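You operate a simulated robot arm through the tools that you are given. There is no shell and no other tool.

You are at the controls of a simulated two-armed robot. One attempt, no reset.

## Task
Pick up the box from the shop counter with one hand, pass it to the other hand and put it on the raised shelf of the packing bench. Set down upright: box.

It is judged by the outcome, as a careful person would: the job done as asked, and still so three seconds after it is handed in. It fails if anything else is knocked over, pushed out of place, dropped, spilled or broken.

## Robot
Two 7-joint arms with two-finger parallel grippers on one trunk, on a base that moves. Base frame: it is fixed to the floor where the robot stands at the start and does not move with it; the origin is under the middle of the robot, x ahead of it, y to its left, z up. Units: mm, rad, N and s.
The left shoulder is at the start at [20, 113, 1222], the right one opposite. With the tool pointing down near the work surface each hand reaches from about 200 to 600 mm from the robot's upright axis, wherever it stands, measured 20 degrees to its own side. Places, roughly: raised shelf of the packing bench [-500, 1700, 900]. Payload 1.57 kg a hand.
Tool frame (each hand has its own): the origin (TCP) lies between the finger pads and is the grasp point; the fingertips stand 30 mm ahead of it; z points along the fingers, y is the line along which they close. Largest opening 80 mm; finger width 17, thickness 12; the body of the gripper, 40 by 82 mm, starts 80 mm behind the TCP.
Orientation is told as [roll, pitch, yaw] about the base's x, y, z axes, in that order, counted from this pose: with the fingers straight down and closing along the base's y, the tool's x points along the base's -x, its y along +y and its z along -z.

## Interface
- The arms move only by the tool drive_tool. It takes "left_targets", "right_targets" or both (then of equal length, played together; a hand with none holds still); each is a list of rows, each a list of 7 numbers: the turn, a rotation vector about the tool's x, y, z in units of 8 degrees (1.0 is 8 degrees), then the shift along the tool's x, y, z in units of 20 mm (1.0 is 20 mm), then the opening, from 0 (shut) to 1 (fully open). In form: [[rx, ry, rz, tx, ty, tz, fingers], ...]. A call has 1 to 20 rows; each row shifts and turns the commanded pose from where the row before left it, along the tool's axes as they then stand. A call with a number of a shift or a turn outside -1 to 1 is refused whole. A row lasts 0.2 s, in which the tool goes at most 50 mm and 0.15 rad; a call with a longer step from one row to the next is refused whole, and so is a gripper value outside its range. A pose out of reach is approached as far as the arm can. The call stops where the force on the tool passes 40 N (or 10 N more than at its start, if that is more) or the arm is blocked; 0.2 s more then pass. The fingers move at their own pace (about 45 mm/s each) and stop on an object; they squeeze with about 37 N. The grip force told is the motor's: it shows also when the fingers shut on nothing. Time passes only in rows, and 0.2 s behind the last, so rows that do not move let the fingers close. The reply holds the time, the measured pose of the TCP, the force on the tool along the base axes, the opening and the grip force, in the units named above and with some noise, with the torque about the TCP (base axes, N m) and any sound that the robot's microphone picked up, and new pictures: "show" is both (left out), scene, wrist or none (wrist: the cameras of the hands that moved).
- Cameras (640 x 400 px; columns grow to the right, rows downward): "scene" is now at [98.4, -0.5, 1350.4]; the picture's right is [0.01, -1.00, 0.00], its down [-0.55, -0.01, -0.84] and it looks along [0.84, 0.01, -0.55] (base axes); focal length 276 px, centre (320, 200). "left" rides on the left gripper at [72, 7, -122] in its tool frame; the picture's right is [-0.09, 1.00, 0.00], its down [-0.84, -0.08, -0.54] and it looks along [-0.54, -0.05, 0.84] (tool axes); focal length 238 px, centre (320, 200). "right" rides on the right gripper at [72, -7, -122] in its tool frame; the picture's right is [0.09, 1.00, 0.00], its down [-0.84, 0.08, -0.54] and it looks along [-0.54, 0.05, 0.84] (tool axes); focal length 238 px, centre (320, 200). There is no depth. A picture from a camera that has moved, and an enlarged one, comes with that camera's place and axes in the base frame and with its lens.
- lift_body(by): moves the trunk up (or, below 0, down) by that many mm; the arms and the scene camera ride with it, the base frame stays. It gives what a move gives, with no picture.
- roll_base(legs): drives the robot by 1 to 6 legs, each [ahead, left, turn to the left] in mm, mm and rad, along the robot's own axes; the way and the turn of a leg run together, so that a leg with both is an arc; at most 1500 mm and 3.142 rad a leg. The arms and the cameras ride along, it lands a little off, and it stops where it bumps. It gives what a move gives, and a new picture of the scene camera.
- turn_head(pan, tilt): turns the head with the scene camera to pan (to the left, within 1.396 rad either way) and tilt (down, from -0.506 to 1.204), counted from straight ahead of the robot. It gives what a move gives, and a new picture of the scene camera.
- close_up(camera, box): a new picture of the part [left, top, right, bottom] of that camera's present view, enlarged. It takes no simulated time.
- job_done(): hands the job in; it is judged then, once.

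Nothing tells you exact positions but the pictures and the camera data. Unless the task says otherwise, let go and move clear before handing in.

The tools are called after ">>>" by a JSON object that holds its "api" and its "payload". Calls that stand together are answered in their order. drive_tool: Moves the arms, as the interface text tells. Its arguments: {"type":"object","properties":{"left_targets":{"type":"array"},"right_targets":{"type":"array"},"show":{"type":"string","enum":["both","scene","wrist","none"]}},"required":[]} The other tools are called the same way: lift_body (by) moves the trunk up or down; roll_base (legs) drives the base; turn_head (pan, tilt) turns the head that bears the scene camera; close_up (camera, box) takes an enlarged picture of a part of a camera's view; job_done () hands the job in.

At the start:

```text
time: 0.0
left_tcp_pos: [424.5, 182.2, 1157.7]
left_tool_rot: [0.001, 0.001, 0.0]
left_ft_force: [-0.3, 0.6, -0.7]
left_ft_torque: [0.03, 0.0, 0.01]
left_finger_gap: 80.0
left_gripper_force: 0.1
right_tcp_pos: [422.0, -191.4, 1155.0]
right_tool_rot: [0.0, 0.0, 0.001]
right_ft_force: [-0.6, 0.2, -0.6]
right_ft_torque: [0.0, -0.01, -0.03]
right_finger_gap: 79.7
right_gripper_force: 0.1
trunk travel left (down, up): [-275.0, 295.0]
robot x, y, heading: [-1.2, 3.3, 0.006]
head pan, tilt (commanded): [0.012, 0.581]
```

scene: 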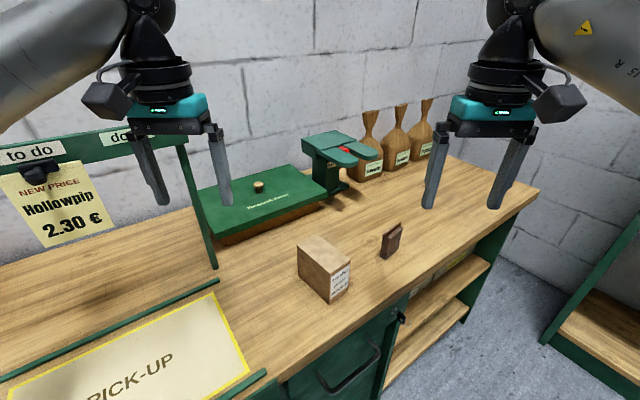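
right: 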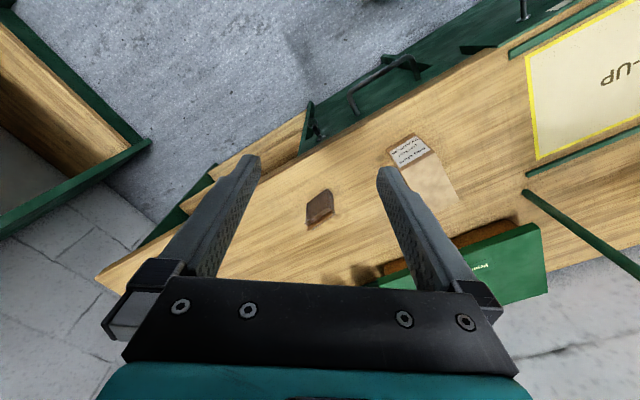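
left: 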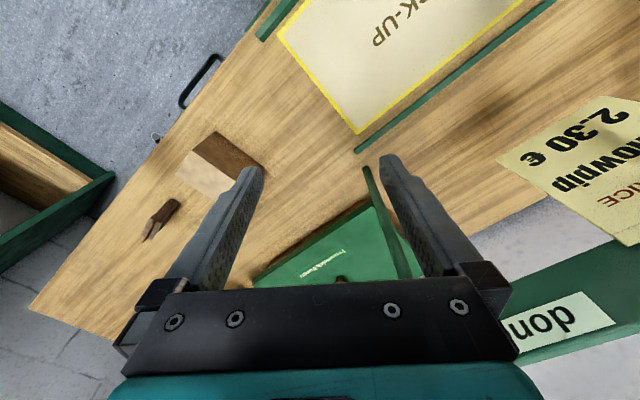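

I can see the counter with a small cardboard box (labelled), a small brown item beside it, a green case and a scale behind them. I'll take enlarged views first, to locate the box before moving anything.

>>> {"api": "close_up", "payload": {"camera": "scene", "box": [260, 200, 420, 320]}}

>>> {"api": "close_up", "payload": {"camera": "right", "box": [280, 110, 480, 250]}}

>>> {"api": "close_up", "payload": {"camera": "left", "box": [120, 100, 320, 260]}}

```text
3.33 times, centred on (340, 260) of scene
camera zoom: at [98.4, -0.5, 1350.4], right [0.01, -1.0, 0.0], down [-0.55, -0.01, -0.84], along [0.84, 0.01, -0.55], focal length 920 px, centre (253, 0)
```

zoom: 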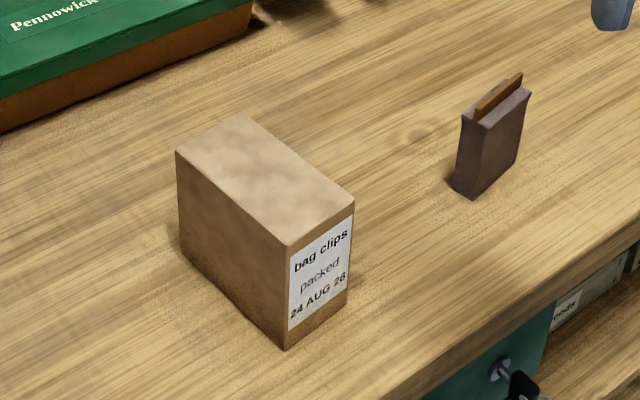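

```text
2.86 times, centred on (380, 180) of right
camera zoom: at [350.1, -197.6, 1277.5], right [-0.09, 1.0, 0.0], down [0.84, 0.08, 0.54], along [0.54, 0.05, -0.84], focal length 681 px, centre (149, 257)
```

zoom: 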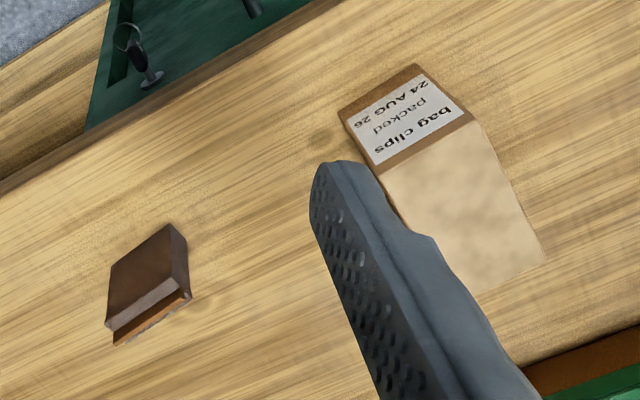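

```text
2.50 times, centred on (220, 180) of left
camera zoom: at [353.0, 189.1, 1279.6], right [0.09, 1.0, 0.0], down [0.84, -0.08, 0.54], along [0.54, -0.05, -0.84], focal length 596 px, centre (570, 250)
```

zoom: 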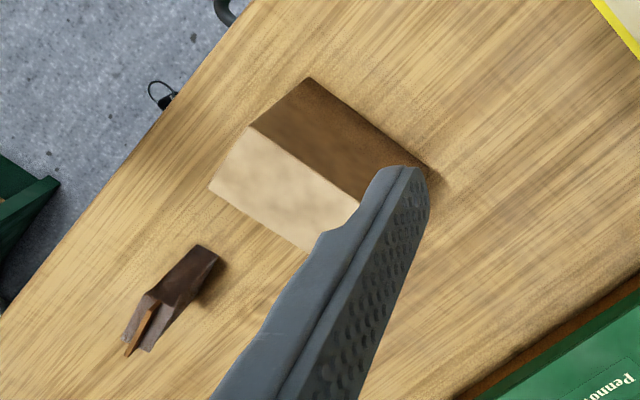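

The box is about 105 × 56 × 95 mm, centred near [521, -2], with its top at z≈942 and the counter at z≈847. Its long side runs about 42° left of straight ahead. Before choosing grips I'll look over at the packing bench.

>>> {"api": "turn_head", "payload": {"pan": 1.396, "tilt": 0.35}}

```text
time: 1.5
left_tcp_pos: [424.8, 182.8, 1156.6]
left_tool_rot: [0.001, 0.0, 0.001]
left_ft_force: [-0.3, 0.2, 1.0]
left_ft_torque: [-0.02, 0.0, -0.02]
left_finger_gap: 79.8
left_gripper_force: 0.0
right_tcp_pos: [420.1, -191.1, 1156.5]
right_tool_rot: [0.001, -0.001, 0.0]
right_ft_force: [0.3, 0.0, 0.5]
right_ft_torque: [0.04, 0.01, 0.02]
right_finger_gap: 80.1
right_gripper_force: 0.0
trunk travel left (down, up): [-275.0, 295.0]
robot x, y, heading: [-0.0, 0.6, 0.003]
head pan, tilt (commanded): [1.396, 0.351]
camera scene: at [25.7, 90.1, 1371.5], right [0.98, -0.17, 0.0], down [-0.06, -0.34, -0.94], along [0.16, 0.92, -0.34], focal length 276 px, centre (320, 200)
```

scene: 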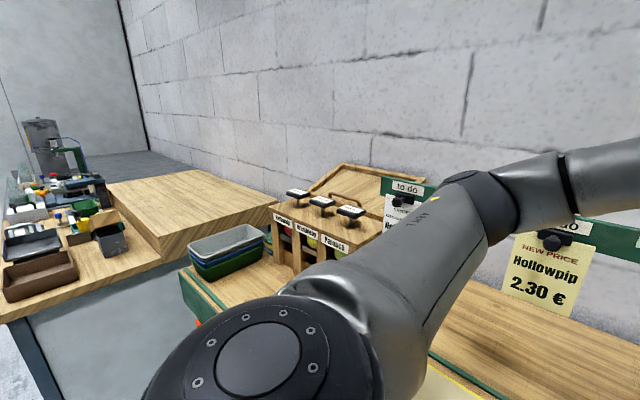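

I can see the packing bench to the left and behind, with trays and tools on its lower part. The raised wooden platform looks empty, and I'll zoom in on it.

>>> {"api": "close_up", "payload": {"camera": "scene", "box": [0, 100, 320, 300]}}

>>> {"api": "turn_head", "payload": {"pan": 1.396, "tilt": 0.75}}

>>> {"api": "turn_head", "payload": {"pan": 0.6, "tilt": 0.75}}

```text
2.00 times, centred on (160, 200) of scene
camera zoom: at [25.7, 90.1, 1371.5], right [0.98, -0.17, 0.0], down [-0.06, -0.34, -0.94], along [0.16, 0.92, -0.34], focal length 552 px, centre (640, 200)
```

zoom: 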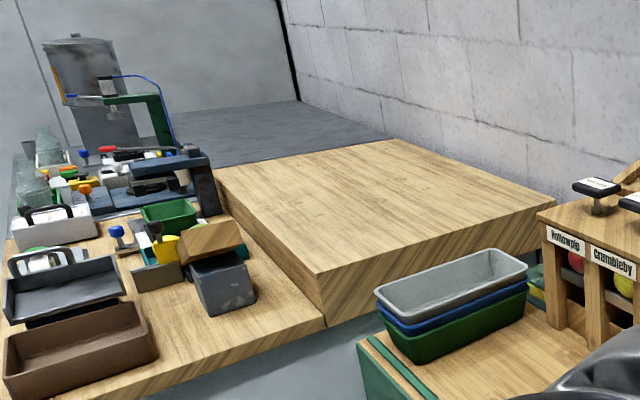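

```text
time: 2.4
left_tcp_pos: [425.3, 181.8, 1155.9]
left_tool_rot: [0.0, 0.0, 0.002]
left_ft_force: [1.5, 0.7, -0.2]
left_ft_torque: [0.01, 0.0, -0.01]
left_finger_gap: 80.1
left_gripper_force: 0.1
right_tcp_pos: [422.0, -191.2, 1156.0]
right_tool_rot: [0.0, 0.0, 0.0]
right_ft_force: [0.0, 1.6, 0.3]
right_ft_torque: [-0.02, 0.0, 0.02]
right_finger_gap: 80.0
right_gripper_force: 0.1
trunk travel left (down, up): [-275.0, 295.0]
robot x, y, heading: [-1.3, 1.5, -0.001]
head pan, tilt (commanded): [1.396, 0.75]
camera scene: at [23.9, 80.0, 1335.9], right [0.98, -0.17, 0.0], down [-0.12, -0.67, -0.73], along [0.13, 0.72, -0.68], focal length 276 px, centre (320, 200)
```

scene: 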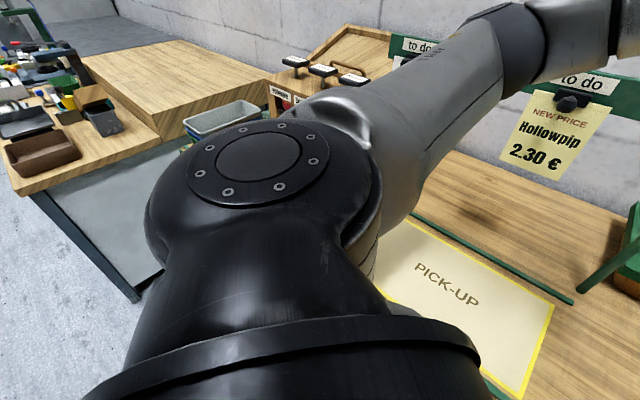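

```text
time: 3.5
left_tcp_pos: [425.8, 182.8, 1157.2]
left_tool_rot: [-0.001, 0.001, 0.0]
left_ft_force: [0.3, 0.4, 0.0]
left_ft_torque: [-0.01, 0.03, 0.01]
left_finger_gap: 80.0
left_gripper_force: 0.1
right_tcp_pos: [420.8, -192.3, 1155.1]
right_tool_rot: [0.0, -0.001, 0.0]
right_ft_force: [-0.4, 0.1, 1.2]
right_ft_torque: [-0.03, 0.01, -0.01]
right_finger_gap: 79.9
right_gripper_force: 0.1
trunk travel left (down, up): [-275.0, 295.0]
robot x, y, heading: [-2.4, 1.2, 0.001]
head pan, tilt (commanded): [0.6, 0.75]
camera scene: at [77.8, 45.3, 1335.8], right [0.57, -0.82, 0.0], down [-0.56, -0.39, -0.73], along [0.6, 0.41, -0.68], focal length 276 px, centre (320, 200)
```

scene: 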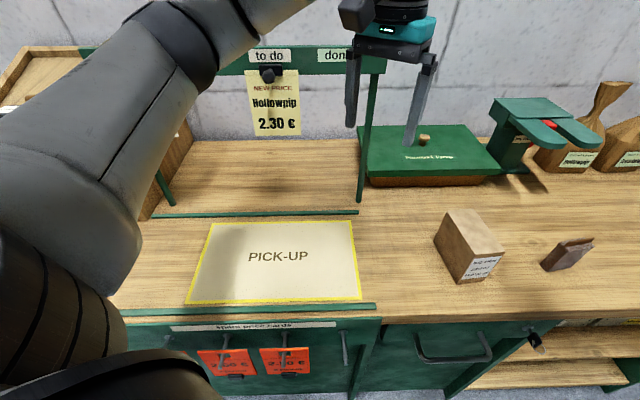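

The raised shelf is an empty wooden platform about 90 mm above the rest of the packing bench. Its near corner is around [-390, 1060], with the top at z≈900. My plan is for the right hand to pick the box at its label end with a lean, the left hand to take it from above, and then I drive over to the bench. First I'll move the right hand above the near end of the box.

>>> {"api": "turn_head", "payload": {"pan": 0.0, "tilt": 0.65}}

>>> {"api": "drive_tool", "payload": {"right_targets": [[0, 0, -0.66, -0.09, 0.7, 0.95, 1], [0, 0, 0, 0, 0, 0, 1]], "show": "none"}}

```text
time: 4.5
left_tcp_pos: [425.0, 183.2, 1156.7]
left_tool_rot: [0.0, -0.001, 0.0]
left_ft_force: [-0.4, 0.1, -0.1]
left_ft_torque: [-0.04, 0.0, -0.02]
left_finger_gap: 80.1
left_gripper_force: 0.1
right_tcp_pos: [421.6, -191.4, 1156.1]
right_tool_rot: [-0.001, -0.001, 0.002]
right_ft_force: [0.4, -0.2, 0.0]
right_ft_torque: [0.01, -0.02, 0.02]
right_finger_gap: 80.1
right_gripper_force: 0.0
trunk travel left (down, up): [-275.0, 295.0]
robot x, y, heading: [-2.2, 0.9, 0.001]
head pan, tilt (commanded): [0.0, 0.649]
camera scene: at [96.3, -1.5, 1344.4], right [0.0, -1.0, 0.0], down [-0.6, 0.0, -0.8], along [0.8, 0.0, -0.6], focal length 276 px, centre (320, 200)
```

scene: 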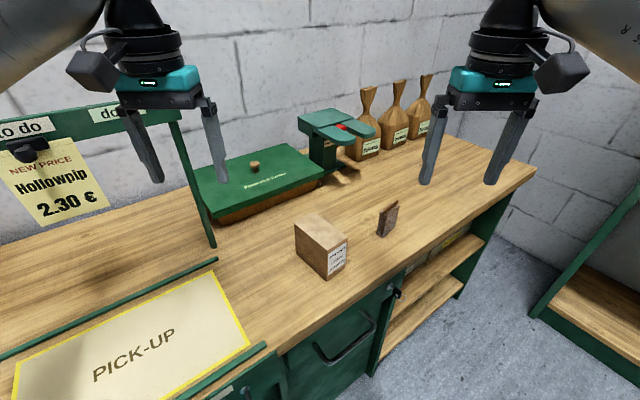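

```text
time: 5.1
left_tcp_pos: [425.0, 182.2, 1156.6]
left_tool_rot: [0.0, -0.001, 0.001]
left_ft_force: [0.0, -0.6, -0.5]
left_ft_torque: [-0.02, 0.0, 0.0]
left_finger_gap: 79.8
left_gripper_force: 0.1
right_tcp_pos: [422.4, -176.3, 1136.4]
right_tool_rot: [0.0, 0.001, 0.093]
right_ft_force: [-0.6, 0.6, 0.3]
right_ft_torque: [-0.02, -0.02, -0.01]
right_finger_gap: 79.9
right_gripper_force: 0.1
trunk travel left (down, up): [-275.0, 295.0]
robot x, y, heading: [-1.4, -0.0, -0.004]
head pan, tilt (commanded): [0.0, 0.649]
```

The right hand responds as expected. Next I'll yaw it to the box's angle, move to a stand-off above its label end, and lean the tool 40° so the wrist leans back toward the robot.

>>> {"api": "drive_tool", "payload": {"right_targets": [[0, 0, -0.925, 0, 0, 0, 1], [0, 0, -0.925, 0, 0, 0, 1], [0, 0, -0.925, 0, 0, 0, 1], [0, 0, -0.925, 0, 0, 0, 1], [0, 0, -0.925, 0, 0, 0, 1], [0, 0, 0, -0.53, 0.445, 0.943, 1], [0, 0, 0, -0.53, 0.445, 0.943, 1], [0, 0, 0, -0.53, 0.445, 0.943, 1], [0, 0, 0, -0.53, 0.445, 0.943, 1], [0, 0, 0, -0.53, 0.445, 0.943, 1], [0, -1, 0, 0, 0, 0, 1], [0, -1, 0, 0, 0, 0, 1], [0, -1, 0, 0, 0, 0, 1], [0, -1, 0, 0, 0, 0, 1], [0, -1, 0, 0, 0, 0, 1], [0, 0, 0, 0, 0, 0, 1]]}}

```text
time: 8.5
left_tcp_pos: [424.6, 183.1, 1155.0]
left_tool_rot: [0.002, 0.0, 0.0]
left_ft_force: [0.0, 1.4, 0.5]
left_ft_torque: [0.01, -0.02, -0.02]
left_finger_gap: 80.1
left_gripper_force: 0.1
right_tcp_pos: [432.1, -108.5, 1043.9]
right_tool_rot: [-0.003, -0.701, 0.736]
right_ft_force: [-0.1, 0.1, -0.5]
right_ft_torque: [0.0, 0.0, 0.01]
right_finger_gap: 80.1
right_gripper_force: 0.0
trunk travel left (down, up): [-275.0, 295.0]
robot x, y, heading: [-1.5, -0.6, 0.003]
head pan, tilt (commanded): [0.0, 0.649]
camera scene: at [96.4, -1.5, 1344.4], right [0.0, -1.0, 0.0], down [-0.6, 0.0, -0.8], along [0.8, 0.0, -0.6], focal length 276 px, centre (320, 200)
camera right: at [338.5, -202.9, 1089.7], right [-0.72, 0.69, -0.06], down [0.16, 0.25, 0.95], along [0.67, 0.68, -0.3], focal length 238 px, centre (320, 200)
```

scene: 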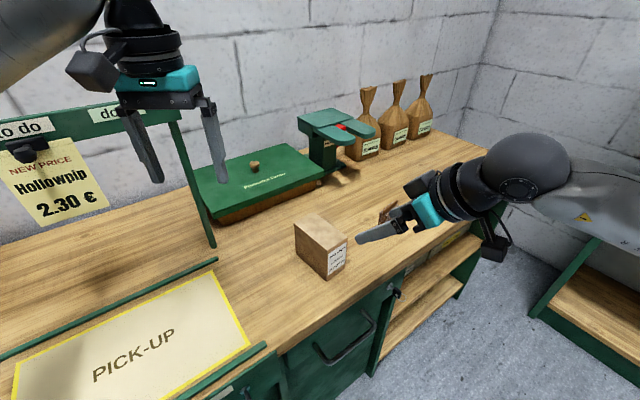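
right: 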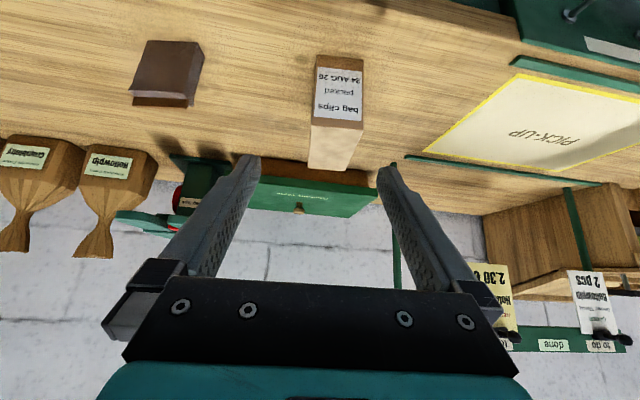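

The right hand leans as planned and the box sits roughly between the fingers' lines. I'll zoom in to refine the box position.

>>> {"api": "close_up", "payload": {"camera": "right", "box": [240, 30, 400, 190]}}

>>> {"api": "close_up", "payload": {"camera": "scene", "box": [270, 180, 430, 300]}}

```text
2.50 times, centred on (320, 110) of right
camera zoom: at [338.5, -202.9, 1089.7], right [-0.72, 0.69, -0.06], down [0.16, 0.25, 0.95], along [0.67, 0.68, -0.3], focal length 596 px, centre (320, 425)
```

zoom: 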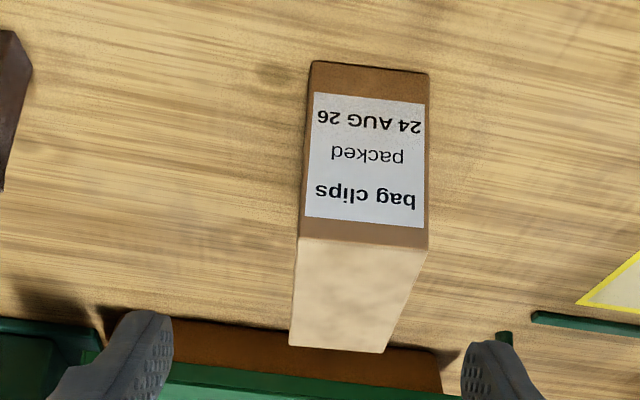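

```text
3.33 times, centred on (350, 240) of scene
camera zoom: at [96.4, -1.5, 1344.4], right [0.0, -1.0, 0.0], down [-0.6, 0.0, -0.8], along [0.8, 0.0, -0.6], focal length 920 px, centre (220, 67)
```

zoom: 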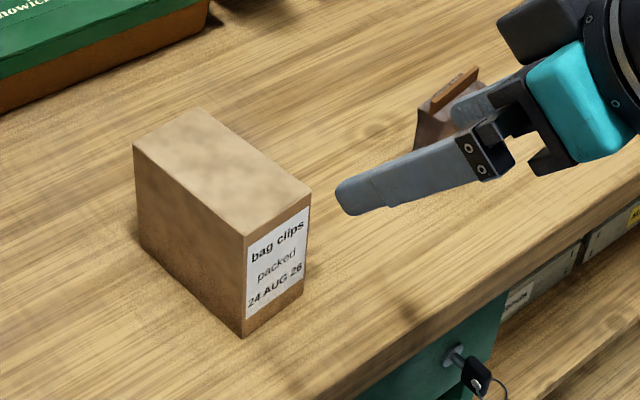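

I've refined the box to 110 × 55 × 95 mm, centred at [522, -3.5], with its long side at 41.9°. I'll line up sideways, go partway down along the tool axis, and check the picture again.

>>> {"api": "drive_tool", "payload": {"right_targets": [[0, 0, 0, 0.53, 0.875, 0, 1], [0, 0, 0, 0, 0, 0.97, 1], [0, 0, 0, 0, 0, 0.97, 1], [0, 0, 0, 0, 0, 0.97, 1], [0, 0, 0, 0, 0, 0.97, 1], [0, 0, 0, 0, 0, 0, 1]]}}

```text
time: 9.9
left_tcp_pos: [425.0, 181.5, 1156.0]
left_tool_rot: [-0.001, 0.0, 0.0]
left_ft_force: [-0.4, -0.1, -0.1]
left_ft_torque: [0.03, 0.02, 0.02]
left_finger_gap: 79.9
left_gripper_force: 0.0
right_tcp_pos: [451.7, -67.9, 975.7]
right_tool_rot: [0.001, -0.698, 0.737]
right_ft_force: [-0.1, -0.4, -0.5]
right_ft_torque: [0.01, -0.01, 0.0]
right_finger_gap: 79.9
right_gripper_force: 0.0
trunk travel left (down, up): [-275.0, 295.0]
robot x, y, heading: [-1.0, 1.3, 0.002]
head pan, tilt (commanded): [0.0, 0.649]
camera scene: at [96.2, -1.7, 1344.4], right [0.0, -1.0, 0.0], down [-0.6, 0.0, -0.8], along [0.8, 0.0, -0.6], focal length 276 px, centre (320, 200)
camera right: at [358.1, -161.6, 1022.9], right [-0.72, 0.69, -0.06], down [0.17, 0.25, 0.95], along [0.67, 0.68, -0.3], focal length 238 px, centre (320, 200)
```

scene: 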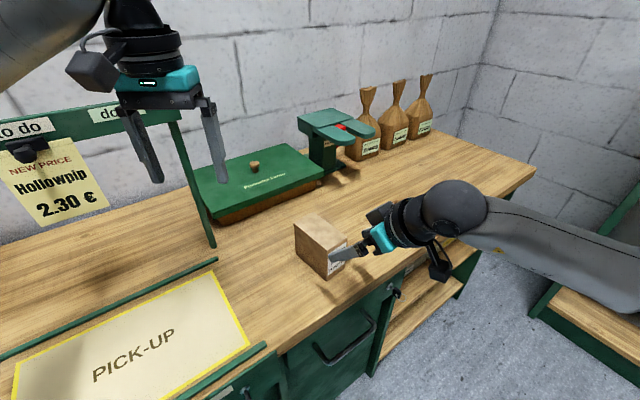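
right: 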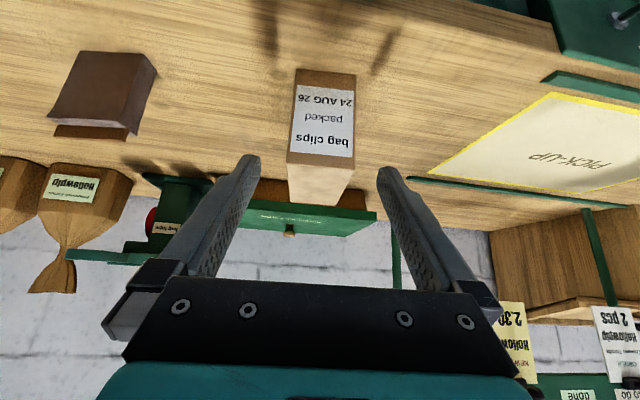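

The fingers are straddling the box evenly with about 115 mm left along the tool axis. I'll go all the way in, without closing yet.

>>> {"api": "drive_tool", "payload": {"right_targets": [[0, 0, 0, 0, 0, 0.955, 1], [0, 0, 0, 0, 0, 0.955, 1], [0, 0, 0, 0, 0, 0.955, 1], [0, 0, 0, 0, 0, 0.955, 1], [0, 0, 0, 0, 0, 0.955, 1], [0, 0, 0, 0, 0, 0.955, 1], [0, 0, 0, 0, 0, 0, 1]]}}

```text
time: 11.5
left_tcp_pos: [424.7, 182.4, 1156.1]
left_tool_rot: [0.001, 0.0, -0.001]
left_ft_force: [-0.2, -1.0, -0.7]
left_ft_torque: [0.01, 0.01, 0.03]
left_finger_gap: 79.9
left_gripper_force: 0.1
right_tcp_pos: [506.4, -19.0, 889.5]
right_tool_rot: [-0.001, -0.699, 0.738]
right_ft_force: [0.7, 0.0, 0.4]
right_ft_torque: [0.02, -0.02, 0.03]
right_finger_gap: 80.2
right_gripper_force: 0.1
trunk travel left (down, up): [-275.0, 295.0]
robot x, y, heading: [-1.4, -1.3, 0.004]
head pan, tilt (commanded): [0.0, 0.649]
camera scene: at [96.2, -1.7, 1344.4], right [0.0, -1.0, 0.0], down [-0.6, 0.0, -0.8], along [0.8, 0.0, -0.6], focal length 276 px, centre (320, 200)
camera right: at [413.0, -113.1, 935.8], right [-0.72, 0.69, -0.06], down [0.16, 0.25, 0.95], along [0.67, 0.68, -0.3], focal length 238 px, centre (320, 200)
```

scene: 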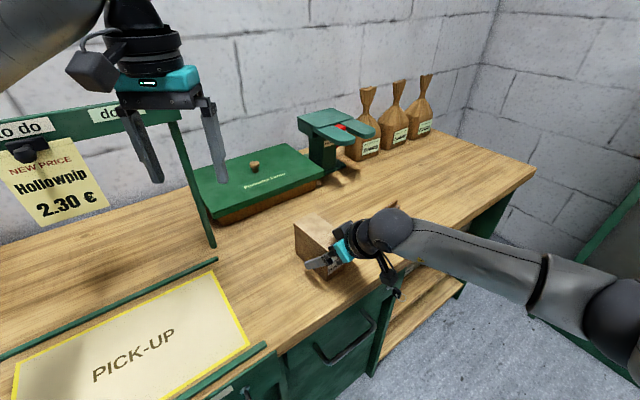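
right: 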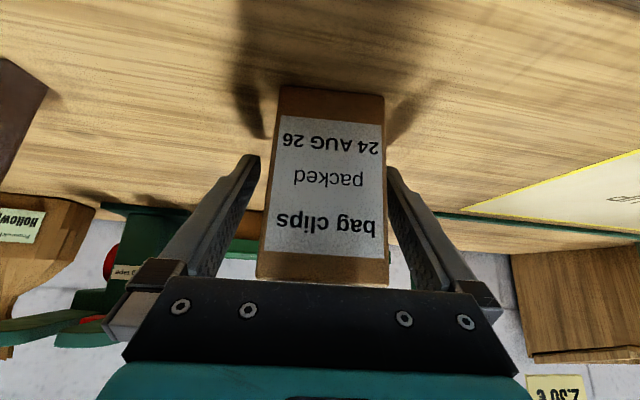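

The box is centred between the fingers with no contact. I'll close on it now.

>>> {"api": "drive_tool", "payload": {"right_targets": [[0, 0, 0, 0, 0, 0, 0], [0, 0, 0, 0, 0, 0, 0], [0, 0, 0, 0, 0, 0, 0], [0, 0, 0, 0, 0, 0, 0], [0, 0, 0, 0, 0, 0, 0]]}}

```text
time: 12.7
left_tcp_pos: [424.6, 181.9, 1156.7]
left_tool_rot: [0.0, 0.0, 0.0]
left_ft_force: [0.4, 0.9, -0.6]
left_ft_torque: [-0.01, 0.0, -0.02]
left_finger_gap: 79.8
left_gripper_force: 0.0
right_tcp_pos: [506.9, -18.9, 890.4]
right_tool_rot: [0.0, -0.699, 0.736]
right_ft_force: [-0.9, 0.7, 0.2]
right_ft_torque: [0.12, 0.0, 0.06]
right_finger_gap: 57.8
right_gripper_force: 37.1
trunk travel left (down, up): [-275.0, 295.0]
robot x, y, heading: [2.5, 2.3, -0.001]
head pan, tilt (commanded): [0.0, 0.649]
camera scene: at [96.2, -1.5, 1344.4], right [0.0, -1.0, 0.0], down [-0.6, 0.0, -0.8], along [0.8, 0.0, -0.6], focal length 276 px, centre (320, 200)
camera right: at [412.8, -113.1, 936.0], right [-0.72, 0.69, -0.06], down [0.16, 0.25, 0.95], along [0.67, 0.68, -0.3], focal length 238 px, centre (320, 200)
```

scene: 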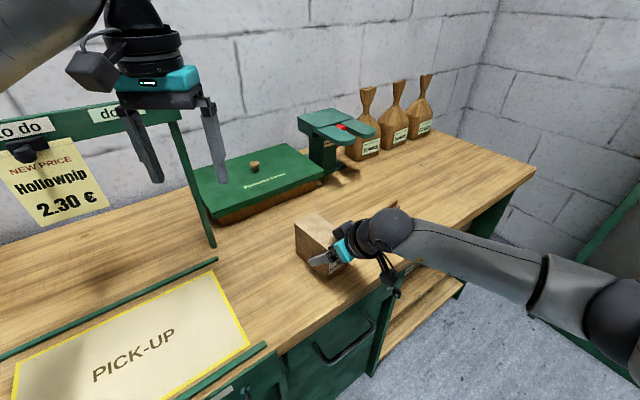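
right: 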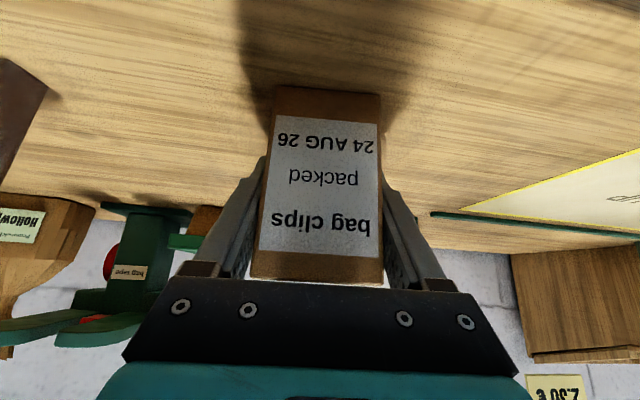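

The grip is solid: gap 57.8 mm at 37 N. I'll lift 40 mm straight up and check the weight and that the box doesn't slip.

>>> {"api": "drive_tool", "payload": {"right_targets": [[0, 0, 0, -0.32, 0, -0.38, 0], [0, 0, 0, -0.645, 0, -0.764, 0], [0, 0, 0, -0.645, 0, -0.764, 0], [0, 0, 0, 0, 0, 0, 0]]}}

```text
time: 13.7
left_tcp_pos: [426.0, 181.8, 1156.2]
left_tool_rot: [0.0, 0.0, 0.0]
left_ft_force: [-1.2, 0.3, -0.2]
left_ft_torque: [0.01, -0.03, -0.01]
left_finger_gap: 80.4
left_gripper_force: 0.0
right_tcp_pos: [505.7, -17.7, 937.2]
right_tool_rot: [-0.001, -0.7, 0.737]
right_ft_force: [-0.5, 0.8, -1.8]
right_ft_torque: [-0.04, 0.04, -0.01]
right_finger_gap: 57.8
right_gripper_force: 37.1
trunk travel left (down, up): [-275.0, 295.0]
robot x, y, heading: [-0.1, 1.0, 0.003]
head pan, tilt (commanded): [0.0, 0.649]
camera scene: at [96.4, -1.6, 1344.4], right [0.0, -1.0, 0.0], down [-0.6, 0.0, -0.8], along [0.8, 0.0, -0.6], focal length 276 px, centre (320, 200)
camera right: at [412.4, -112.1, 983.8], right [-0.72, 0.69, -0.06], down [0.17, 0.25, 0.95], along [0.67, 0.68, -0.3], focal length 238 px, centre (320, 200)
```

scene: 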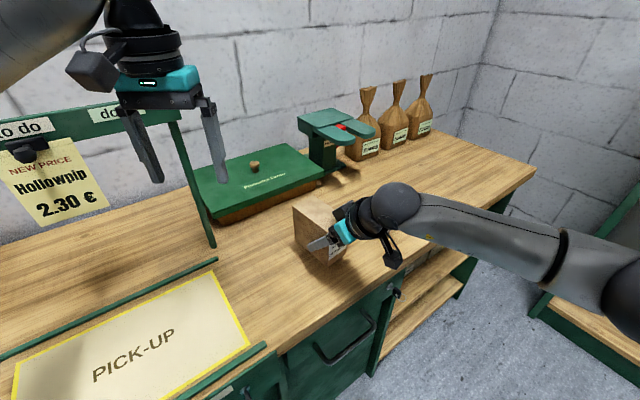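
right: 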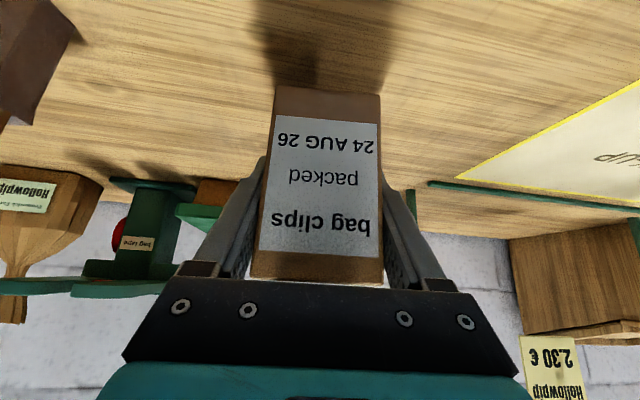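

The box weighs only about 2 N, and it's held upright. I'll bring it up and back toward the robot's centre line, then turn it so its long side runs left to right for the handover.

>>> {"api": "drive_tool", "payload": {"right_targets": [[0, 0, 0, -0.32, 0, -0.38, 0], [0, 0, 0, -0.086, 0.496, -0.93, 0], [0, 0, 0, -0.086, 0.496, -0.93, 0], [0, 0, 0, -0.086, 0.496, -0.93, 0], [0, 0, 0, -0.086, 0.496, -0.93, 0], [0, 0, 0, -0.086, 0.496, -0.93, 0], [0, 0, 0, -0.086, 0.496, -0.93, 0], [0, 0, 0, -0.086, 0.496, -0.93, 0], [-0.642, 0, -0.761, 0, 0, 0, 0], [-0.642, 0, -0.761, 0, 0, 0, 0], [-0.642, 0, -0.761, 0, 0, 0, 0], [-0.642, 0, -0.761, 0, 0, 0, 0], [-0.642, 0, -0.761, 0, 0, 0, 0], [-0.642, 0, -0.761, 0, 0, 0, 0], [0, 0, 0, 0, 0, 0, 0]]}}

```text
time: 16.9
left_tcp_pos: [426.2, 182.1, 1154.1]
left_tool_rot: [0.002, -0.002, 0.0]
left_ft_force: [0.0, 0.3, -0.3]
left_ft_torque: [-0.01, -0.02, 0.0]
left_finger_gap: 79.9
left_gripper_force: 0.0
right_tcp_pos: [396.9, -9.6, 1044.7]
right_tool_rot: [-0.043, -0.687, 1.175]
right_ft_force: [-0.2, -0.9, -0.8]
right_ft_torque: [-0.04, 0.03, 0.01]
right_finger_gap: 57.7
right_gripper_force: 36.5
right hand out of reach, approached as far as the arm can: row 11, 12, 13, 14
trunk travel left (down, up): [-275.0, 295.0]
robot x, y, heading: [-3.1, 2.0, 0.002]
head pan, tilt (commanded): [0.0, 0.649]
camera scene: at [96.4, -1.6, 1344.4], right [0.0, -1.0, 0.0], down [-0.6, 0.0, -0.8], along [0.8, 0.0, -0.6], focal length 276 px, centre (320, 200)
camera right: at [346.8, -133.5, 1092.9], right [-0.94, 0.34, -0.09], down [0.02, 0.32, 0.95], along [0.35, 0.88, -0.31], focal length 238 px, centre (320, 200)
```

scene: 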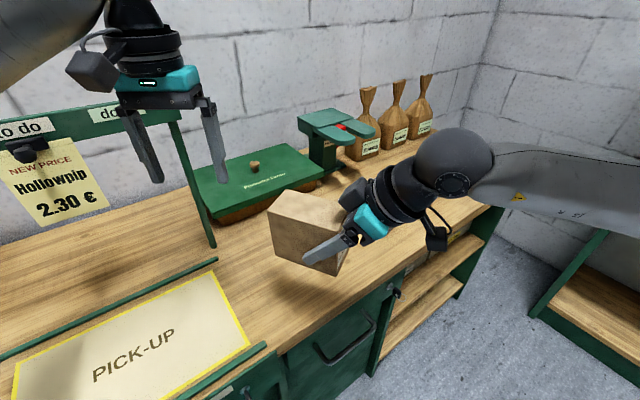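
right: 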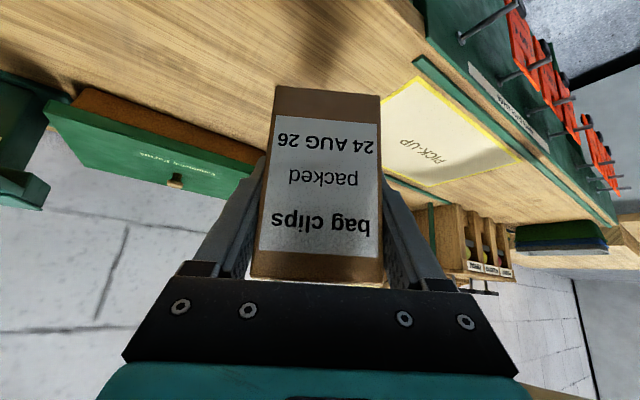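

The right wrist ran out of travel at about 67° of yaw, and the box has tilted very slightly. I'll turn back a little to restore an exact upright pose, and at the same time yaw the empty left hand in place toward −120° to see whether it can reach that.

>>> {"api": "drive_tool", "payload": {"right_targets": [[0.645, 0, 0.764, 0, 0, 0, 0], [0.645, 0, 0.764, 0, 0, 0, 0], [0.645, 0, 0.764, 0, 0, 0, 0], [0, 0, 0, 0, 0, 0, 0], [0, 0, 0, 0, 0, 0, 0], [0, 0, 0, 0, 0, 0, 0], [0, 0, 0, 0, 0, 0, 0], [0, 0, 0, 0, 0, 0, 0], [0, 0, 0, 0, 0, 0, 0], [0, 0, 0, 0, 0, 0, 0], [0, 0, 0, 0, 0, 0, 0], [0, 0, 0, 0, 0, 0, 0], [0, 0, 0, 0, 0, 0, 0], [0, 0, 0, 0, 0, 0, 0], [0, 0, 0, 0, 0, 0, 0], [0, 0, 0, 0, 0, 0, 0]], "left_targets": [[0, 0, 1, 0, 0, 0, 1], [0, 0, 1, 0, 0, 0, 1], [0, 0, 1, 0, 0, 0, 1], [0, 0, 1, 0, 0, 0, 1], [0, 0, 1, 0, 0, 0, 1], [0, 0, 1, 0, 0, 0, 1], [0, 0, 1, 0, 0, 0, 1], [0, 0, 1, 0, 0, 0, 1], [0, 0, 1, 0, 0, 0, 1], [0, 0, 1, 0, 0, 0, 1], [0, 0, 1, 0, 0, 0, 1], [0, 0, 1, 0, 0, 0, 1], [0, 0, 1, 0, 0, 0, 1], [0, 0, 1, 0, 0, 0, 1], [0, 0, 1, 0, 0, 0, 1], [0, 0, 0, 0, 0, 0, 1]]}}

```text
time: 20.3
left_tcp_pos: [424.3, 181.5, 1155.9]
left_tool_rot: [0.001, 0.0, -2.096]
left_ft_force: [0.3, -0.6, -0.1]
left_ft_torque: [0.02, -0.02, 0.01]
left_finger_gap: 80.1
left_gripper_force: 0.0
right_tcp_pos: [395.4, -10.6, 1043.6]
right_tool_rot: [-0.047, -0.703, 0.757]
right_ft_force: [-0.2, 0.2, -1.9]
right_ft_torque: [-0.05, 0.03, 0.01]
right_finger_gap: 57.6
right_gripper_force: 37.4
trunk travel left (down, up): [-275.0, 295.0]
robot x, y, heading: [-2.4, 2.3, 0.007]
head pan, tilt (commanded): [0.0, 0.649]
camera scene: at [96.4, -1.6, 1344.4], right [0.0, -1.0, 0.0], down [-0.6, 0.0, -0.8], along [0.8, 0.0, -0.6], focal length 276 px, centre (320, 200)
camera right: at [299.7, -102.9, 1090.5], right [-0.71, 0.69, -0.09], down [0.14, 0.27, 0.95], along [0.69, 0.67, -0.29], focal length 238 px, centre (320, 200)
camera left: at [466.3, 241.4, 1279.8], right [0.82, -0.58, 0.0], down [-0.49, -0.68, 0.54], along [-0.31, -0.44, -0.84], focal length 238 px, centre (320, 200)
```

scene: 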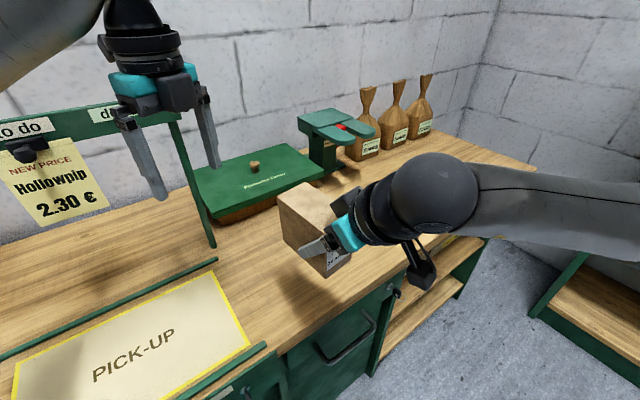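
right: 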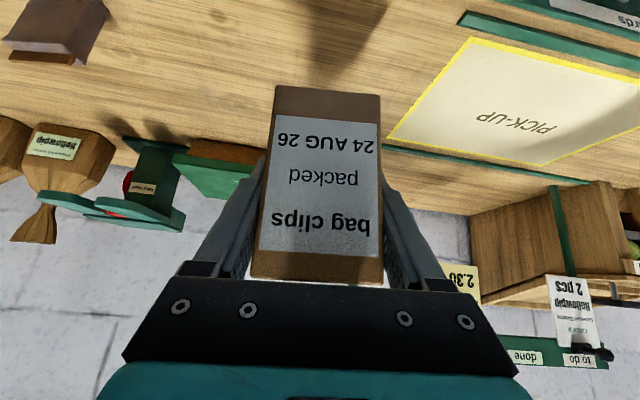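
left: 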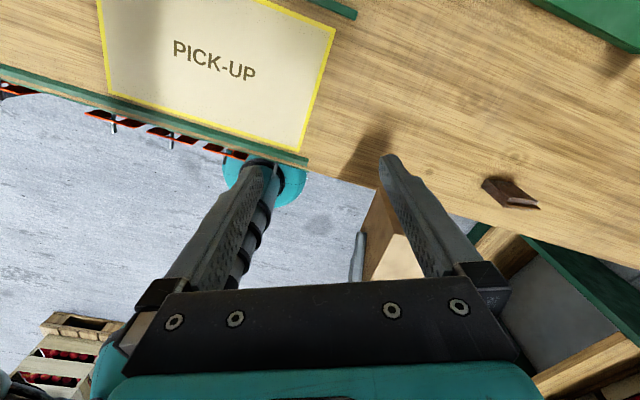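

The left hand reaches −120° cleanly. I'll correct the small roll of the right hand, set it to about 51° yaw, and set the left to the matching −129°, with its fingers closing across the box's narrow width. I'll also raise the left a little.

>>> {"api": "drive_tool", "payload": {"right_targets": [[-0.337, 0, 0, 0, 0, 0, 0], [-0.645, 0, -0.764, 0, 0, 0, 0], [0, 0, 0, 0, 0, 0, 0], [0, 0, 0, 0, 0, 0, 0]], "left_targets": [[0, 0, 0.533, 0, 0, 0, 1], [0, 0, 0.533, 0, 0, 0, 1], [0, 0, 0, 0, 0, -0.7, 1], [0, 0, 0, 0, 0, -0.7, 1]]}}

```text
time: 21.3
left_tcp_pos: [425.2, 182.8, 1183.3]
left_tool_rot: [0.0, 0.0, -2.241]
left_ft_force: [-0.3, -0.6, 0.1]
left_ft_torque: [-0.01, 0.03, 0.03]
left_finger_gap: 80.1
left_gripper_force: 0.0
right_tcp_pos: [394.6, -10.2, 1043.5]
right_tool_rot: [0.002, -0.703, 0.9]
right_ft_force: [0.3, -0.1, -2.5]
right_ft_torque: [0.0, 0.03, 0.03]
right_finger_gap: 57.7
right_gripper_force: 37.2
trunk travel left (down, up): [-275.0, 295.0]
robot x, y, heading: [-1.3, -1.7, -0.001]
head pan, tilt (commanded): [0.0, 0.649]
camera scene: at [96.3, -1.7, 1344.4], right [0.0, -1.0, 0.0], down [-0.6, 0.0, -0.8], along [0.8, 0.0, -0.6], focal length 276 px, centre (320, 200)
camera right: at [318.0, -118.7, 1090.4], right [-0.82, 0.56, -0.06], down [0.12, 0.27, 0.95], along [0.55, 0.78, -0.29], focal length 238 px, centre (320, 200)
camera left: at [475.0, 234.5, 1307.6], right [0.72, -0.69, 0.0], down [-0.58, -0.61, 0.54], along [-0.37, -0.39, -0.84], focal length 238 px, centre (320, 200)
```

scene: 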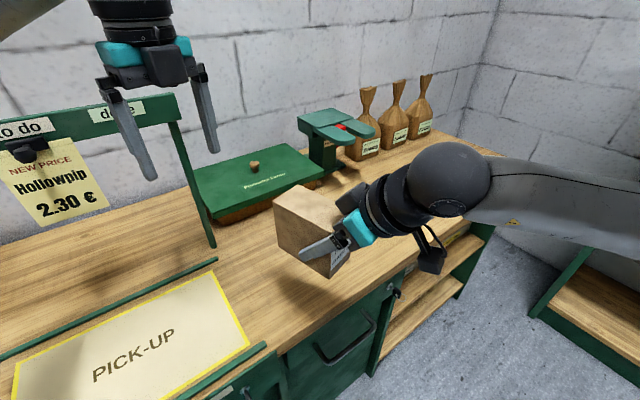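
right: 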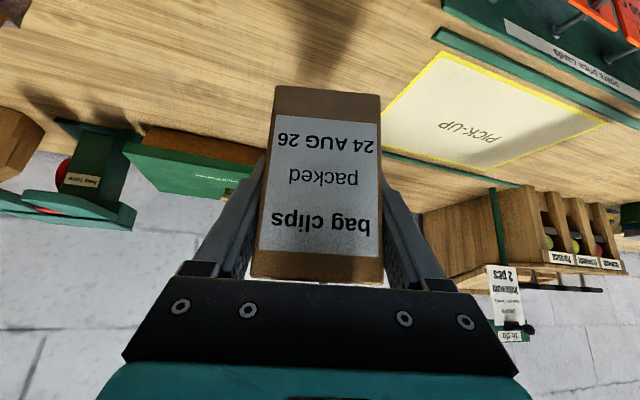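
left: 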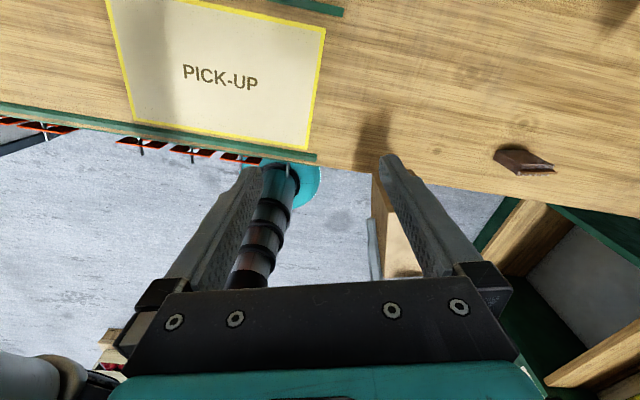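

Both hands are now aligned with the box. I'll move the left hand over the far half of the box, staying above it.

>>> {"api": "drive_tool", "payload": {"left_targets": [[0, 0, 0, -0.816, 0.6, 0.02, 1], [0, 0, 0, -0.816, 0.6, 0.02, 1], [0, 0, 0, -0.816, 0.6, 0.02, 1], [0, 0, 0, -0.816, 0.6, 0.02, 1], [0, 0, 0, -0.816, 0.6, 0.02, 1], [0, 0, 0, -0.816, 0.6, 0.02, 1], [0, 0, 0, -0.816, 0.6, 0.02, 1], [0, 0, 0, -0.816, 0.6, 0.02, 1], [0, 0, 0, 0, 0, 0, 1]]}}

```text
time: 23.3
left_tcp_pos: [418.8, 20.2, 1181.3]
left_tool_rot: [-0.002, 0.001, -2.242]
left_ft_force: [-0.4, 0.4, -0.9]
left_ft_torque: [-0.01, -0.02, -0.02]
left_finger_gap: 80.0
left_gripper_force: 0.0
right_tcp_pos: [395.9, -10.6, 1044.5]
right_tool_rot: [0.0, -0.703, 0.898]
right_ft_force: [0.0, 0.2, -1.6]
right_ft_torque: [-0.03, 0.03, 0.03]
right_finger_gap: 57.8
right_gripper_force: 36.9
trunk travel left (down, up): [-275.0, 295.0]
robot x, y, heading: [3.7, 0.8, -0.004]
head pan, tilt (commanded): [0.0, 0.649]
camera scene: at [96.4, -1.4, 1344.4], right [0.0, -1.0, 0.0], down [-0.6, 0.0, -0.8], along [0.8, 0.0, -0.6], focal length 276 px, centre (320, 200)
camera left: at [468.2, 72.7, 1304.3], right [0.72, -0.69, 0.0], down [-0.58, -0.61, 0.54], along [-0.37, -0.39, -0.84], focal length 238 px, centre (320, 200)
```

scene: 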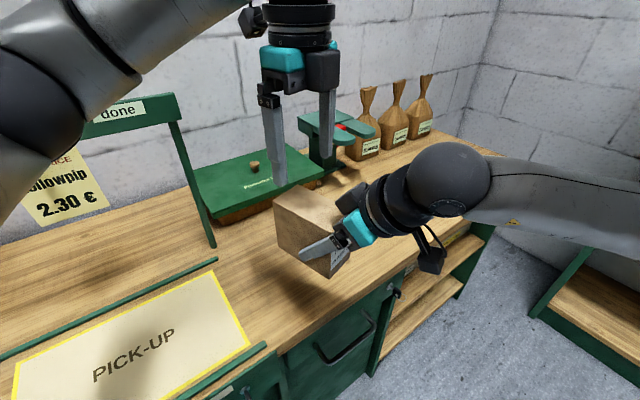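
left: 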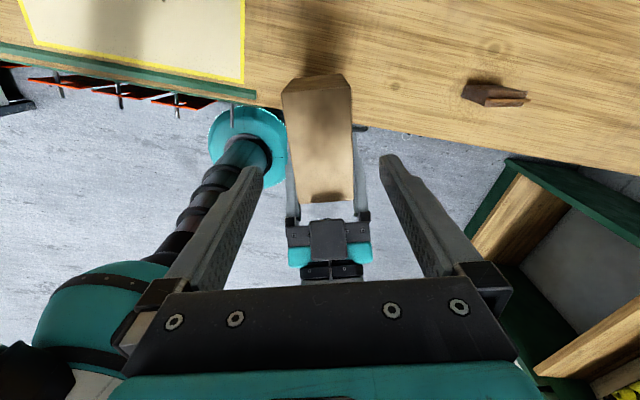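

The left hand is above the box with the fingers on either side of it. I'll zoom in to check alignment before going down.

>>> {"api": "close_up", "payload": {"camera": "left", "box": [220, 60, 420, 290]}}

>>> {"api": "close_up", "payload": {"camera": "scene", "box": [230, 100, 430, 300]}}

```text
1.74 times, centred on (320, 175) of left
camera zoom: at [468.2, 72.7, 1304.3], right [0.72, -0.69, 0.0], down [-0.58, -0.61, 0.54], along [-0.37, -0.39, -0.84], focal length 414 px, centre (320, 244)
```

zoom: 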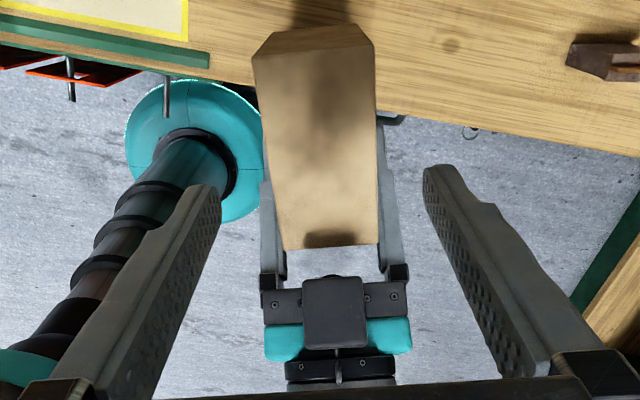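

```text
2.00 times, centred on (330, 200) of scene
camera zoom: at [96.4, -1.4, 1344.4], right [0.0, -1.0, 0.0], down [-0.6, 0.0, -0.8], along [0.8, 0.0, -0.6], focal length 552 px, centre (300, 200)
```

zoom: 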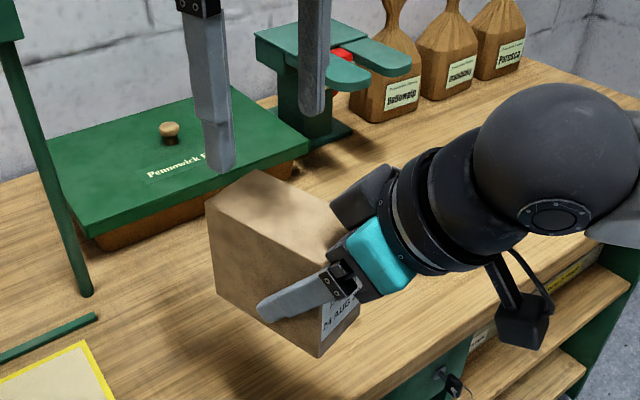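

The lateral alignment is within 1 mm and the box is upright, with its top at z≈1096. I'll lower the left hand so its fingers straddle the box, then check before closing.

>>> {"api": "drive_tool", "payload": {"left_targets": [[0, 0, 0, 0, 0, 0.93, 1], [0, 0, 0, 0, 0, 0.93, 1], [0, 0, 0, 0, 0, 0.93, 1], [0, 0, 0, 0, 0, 0.93, 1], [0, 0, 0, 0, 0, 0.93, 1], [0, 0, 0, 0, 0, 0.93, 1], [0, 0, 0, 0, 0, 0, 1]]}}

```text
time: 24.9
left_tcp_pos: [419.8, 20.6, 1069.2]
left_tool_rot: [0.0, 0.0, -2.244]
left_ft_force: [-0.4, -0.1, -0.6]
left_ft_torque: [-0.01, 0.02, 0.02]
left_finger_gap: 79.9
left_gripper_force: 0.1
right_tcp_pos: [394.1, -9.5, 1045.7]
right_tool_rot: [0.0, -0.703, 0.9]
right_ft_force: [0.4, 0.1, -1.4]
right_ft_torque: [-0.06, 0.02, 0.0]
right_finger_gap: 57.5
right_gripper_force: 37.3
trunk travel left (down, up): [-275.0, 295.0]
robot x, y, heading: [1.3, 1.8, 0.0]
head pan, tilt (commanded): [0.0, 0.649]
camera scene: at [96.4, -1.6, 1344.4], right [0.0, -1.0, 0.0], down [-0.6, 0.0, -0.8], along [0.8, 0.0, -0.6], focal length 276 px, centre (320, 200)
camera left: at [469.4, 73.0, 1193.1], right [0.72, -0.69, 0.0], down [-0.58, -0.61, 0.54], along [-0.37, -0.39, -0.84], focal length 238 px, centre (320, 200)
```

scene: 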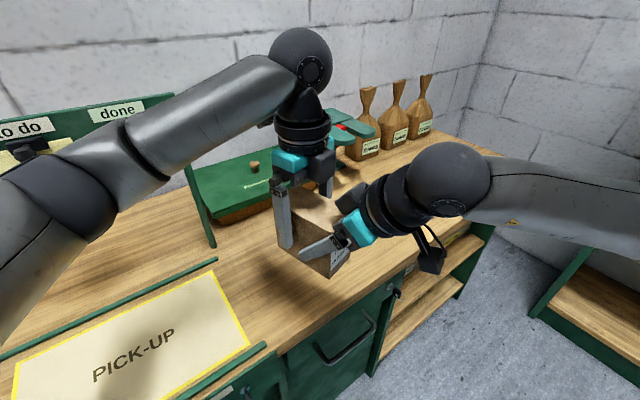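
left: 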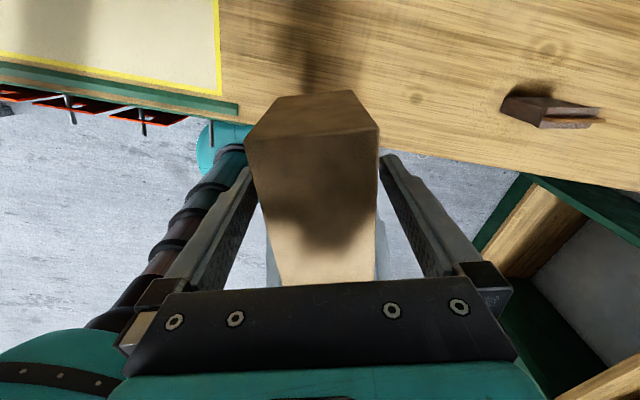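

The left fingers straddle the box without touching anything. I'll close the left hand while the right keeps holding.

>>> {"api": "drive_tool", "payload": {"left_targets": [[0, 0, 0, 0, 0, 0, 0], [0, 0, 0, 0, 0, 0, 0], [0, 0, 0, 0, 0, 0, 0], [0, 0, 0, 0, 0, 0, 0], [0, 0, 0, 0, 0, 0, 0]]}}

```text
time: 26.1
left_tcp_pos: [419.8, 20.0, 1069.7]
left_tool_rot: [0.0, -0.001, -2.243]
left_ft_force: [-0.1, 0.8, -0.7]
left_ft_torque: [-0.04, 0.02, -0.03]
left_finger_gap: 57.6
left_gripper_force: 37.0
right_tcp_pos: [394.7, -10.2, 1044.1]
right_tool_rot: [-0.001, -0.703, 0.899]
right_ft_force: [0.4, -1.1, -0.7]
right_ft_torque: [0.06, -0.02, 0.04]
right_finger_gap: 57.6
right_gripper_force: 37.0
trunk travel left (down, up): [-275.0, 295.0]
robot x, y, heading: [-4.4, -0.9, -0.002]
head pan, tilt (commanded): [0.0, 0.649]
camera scene: at [96.4, -1.6, 1344.4], right [0.0, -1.0, 0.0], down [-0.6, 0.0, -0.8], along [0.8, 0.0, -0.6], focal length 276 px, centre (320, 200)
camera left: at [469.4, 73.0, 1193.2], right [0.72, -0.69, 0.0], down [-0.58, -0.61, 0.54], along [-0.37, -0.39, -0.84], focal length 238 px, centre (320, 200)
```

scene: 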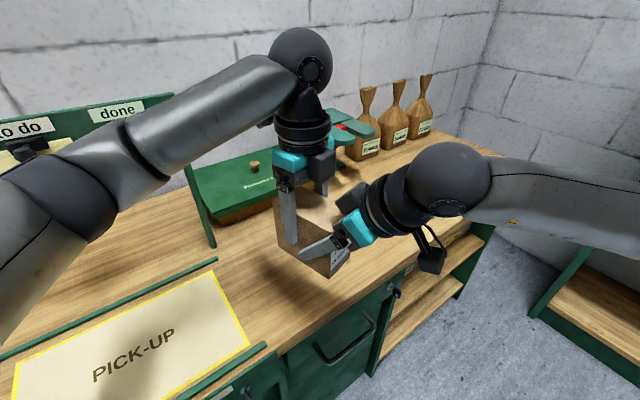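
left: 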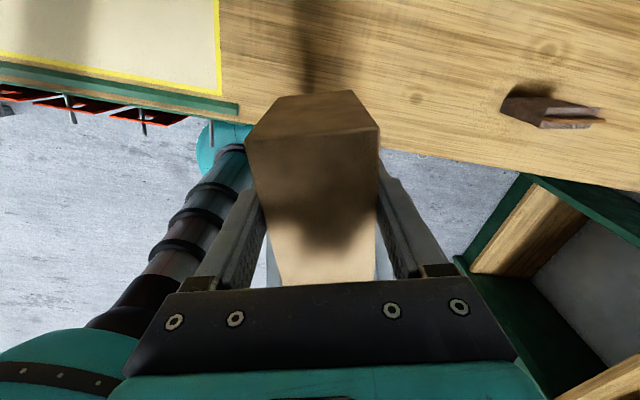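

Both hands hold the box (57.6 mm gap, 37 N each). I'll open the right hand and watch that the left takes the full weight.

>>> {"api": "drive_tool", "payload": {"right_targets": [[0, 0, 0, 0, 0, 0, 1], [0, 0, 0, 0, 0, 0, 1], [0, 0, 0, 0, 0, 0, 1], [0, 0, 0, 0, 0, 0, 1]], "left_targets": [[0, 0, 0, 0, 0, 0, 0], [0, 0, 0, 0, 0, 0, 0], [0, 0, 0, 0, 0, 0, 0], [0, 0, 0, 0, 0, 0, 0]]}}

```text
time: 27.1
left_tcp_pos: [419.2, 20.5, 1069.7]
left_tool_rot: [0.0, 0.0, -2.244]
left_ft_force: [0.1, -0.3, 0.2]
left_ft_torque: [0.03, 0.0, -0.02]
left_finger_gap: 57.7
left_gripper_force: 36.9
right_tcp_pos: [394.7, -9.8, 1045.5]
right_tool_rot: [0.001, -0.703, 0.899]
right_ft_force: [-0.1, 0.8, 0.1]
right_ft_torque: [-0.02, -0.03, 0.02]
right_finger_gap: 79.9
right_gripper_force: 0.0
trunk travel left (down, up): [-275.0, 295.0]
robot x, y, heading: [-1.9, 3.6, -0.003]
head pan, tilt (commanded): [0.0, 0.649]
camera scene: at [96.4, -1.6, 1344.4], right [0.0, -1.0, 0.0], down [-0.6, 0.0, -0.8], along [0.8, 0.0, -0.6], focal length 276 px, centre (320, 200)
camera right: at [318.0, -118.4, 1090.5], right [-0.82, 0.56, -0.06], down [0.12, 0.27, 0.95], along [0.55, 0.78, -0.29], focal length 238 px, centre (320, 200)
camera left: at [469.4, 72.9, 1193.2], right [0.72, -0.69, 0.0], down [-0.58, -0.61, 0.54], along [-0.37, -0.39, -0.84], focal length 238 px, centre (320, 200)
```

scene: 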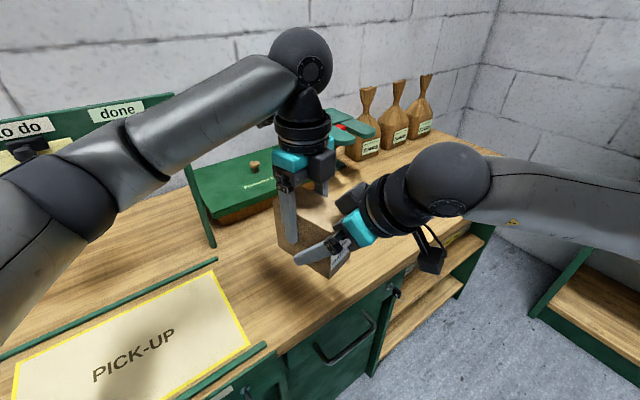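
right: 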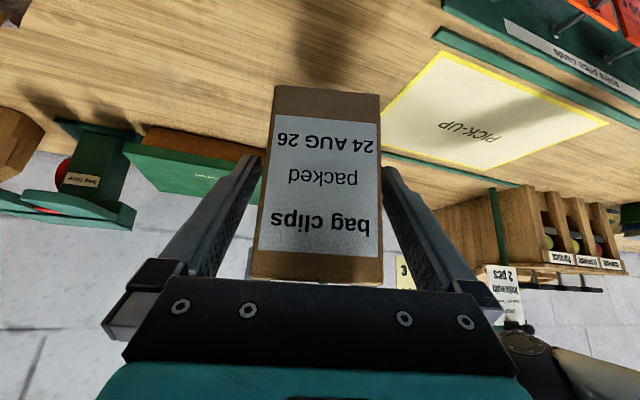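
left: 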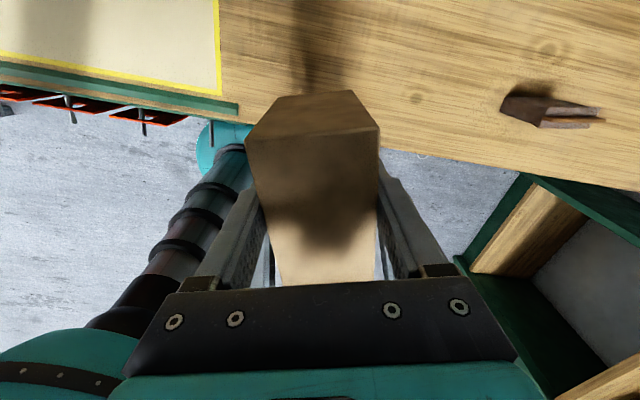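

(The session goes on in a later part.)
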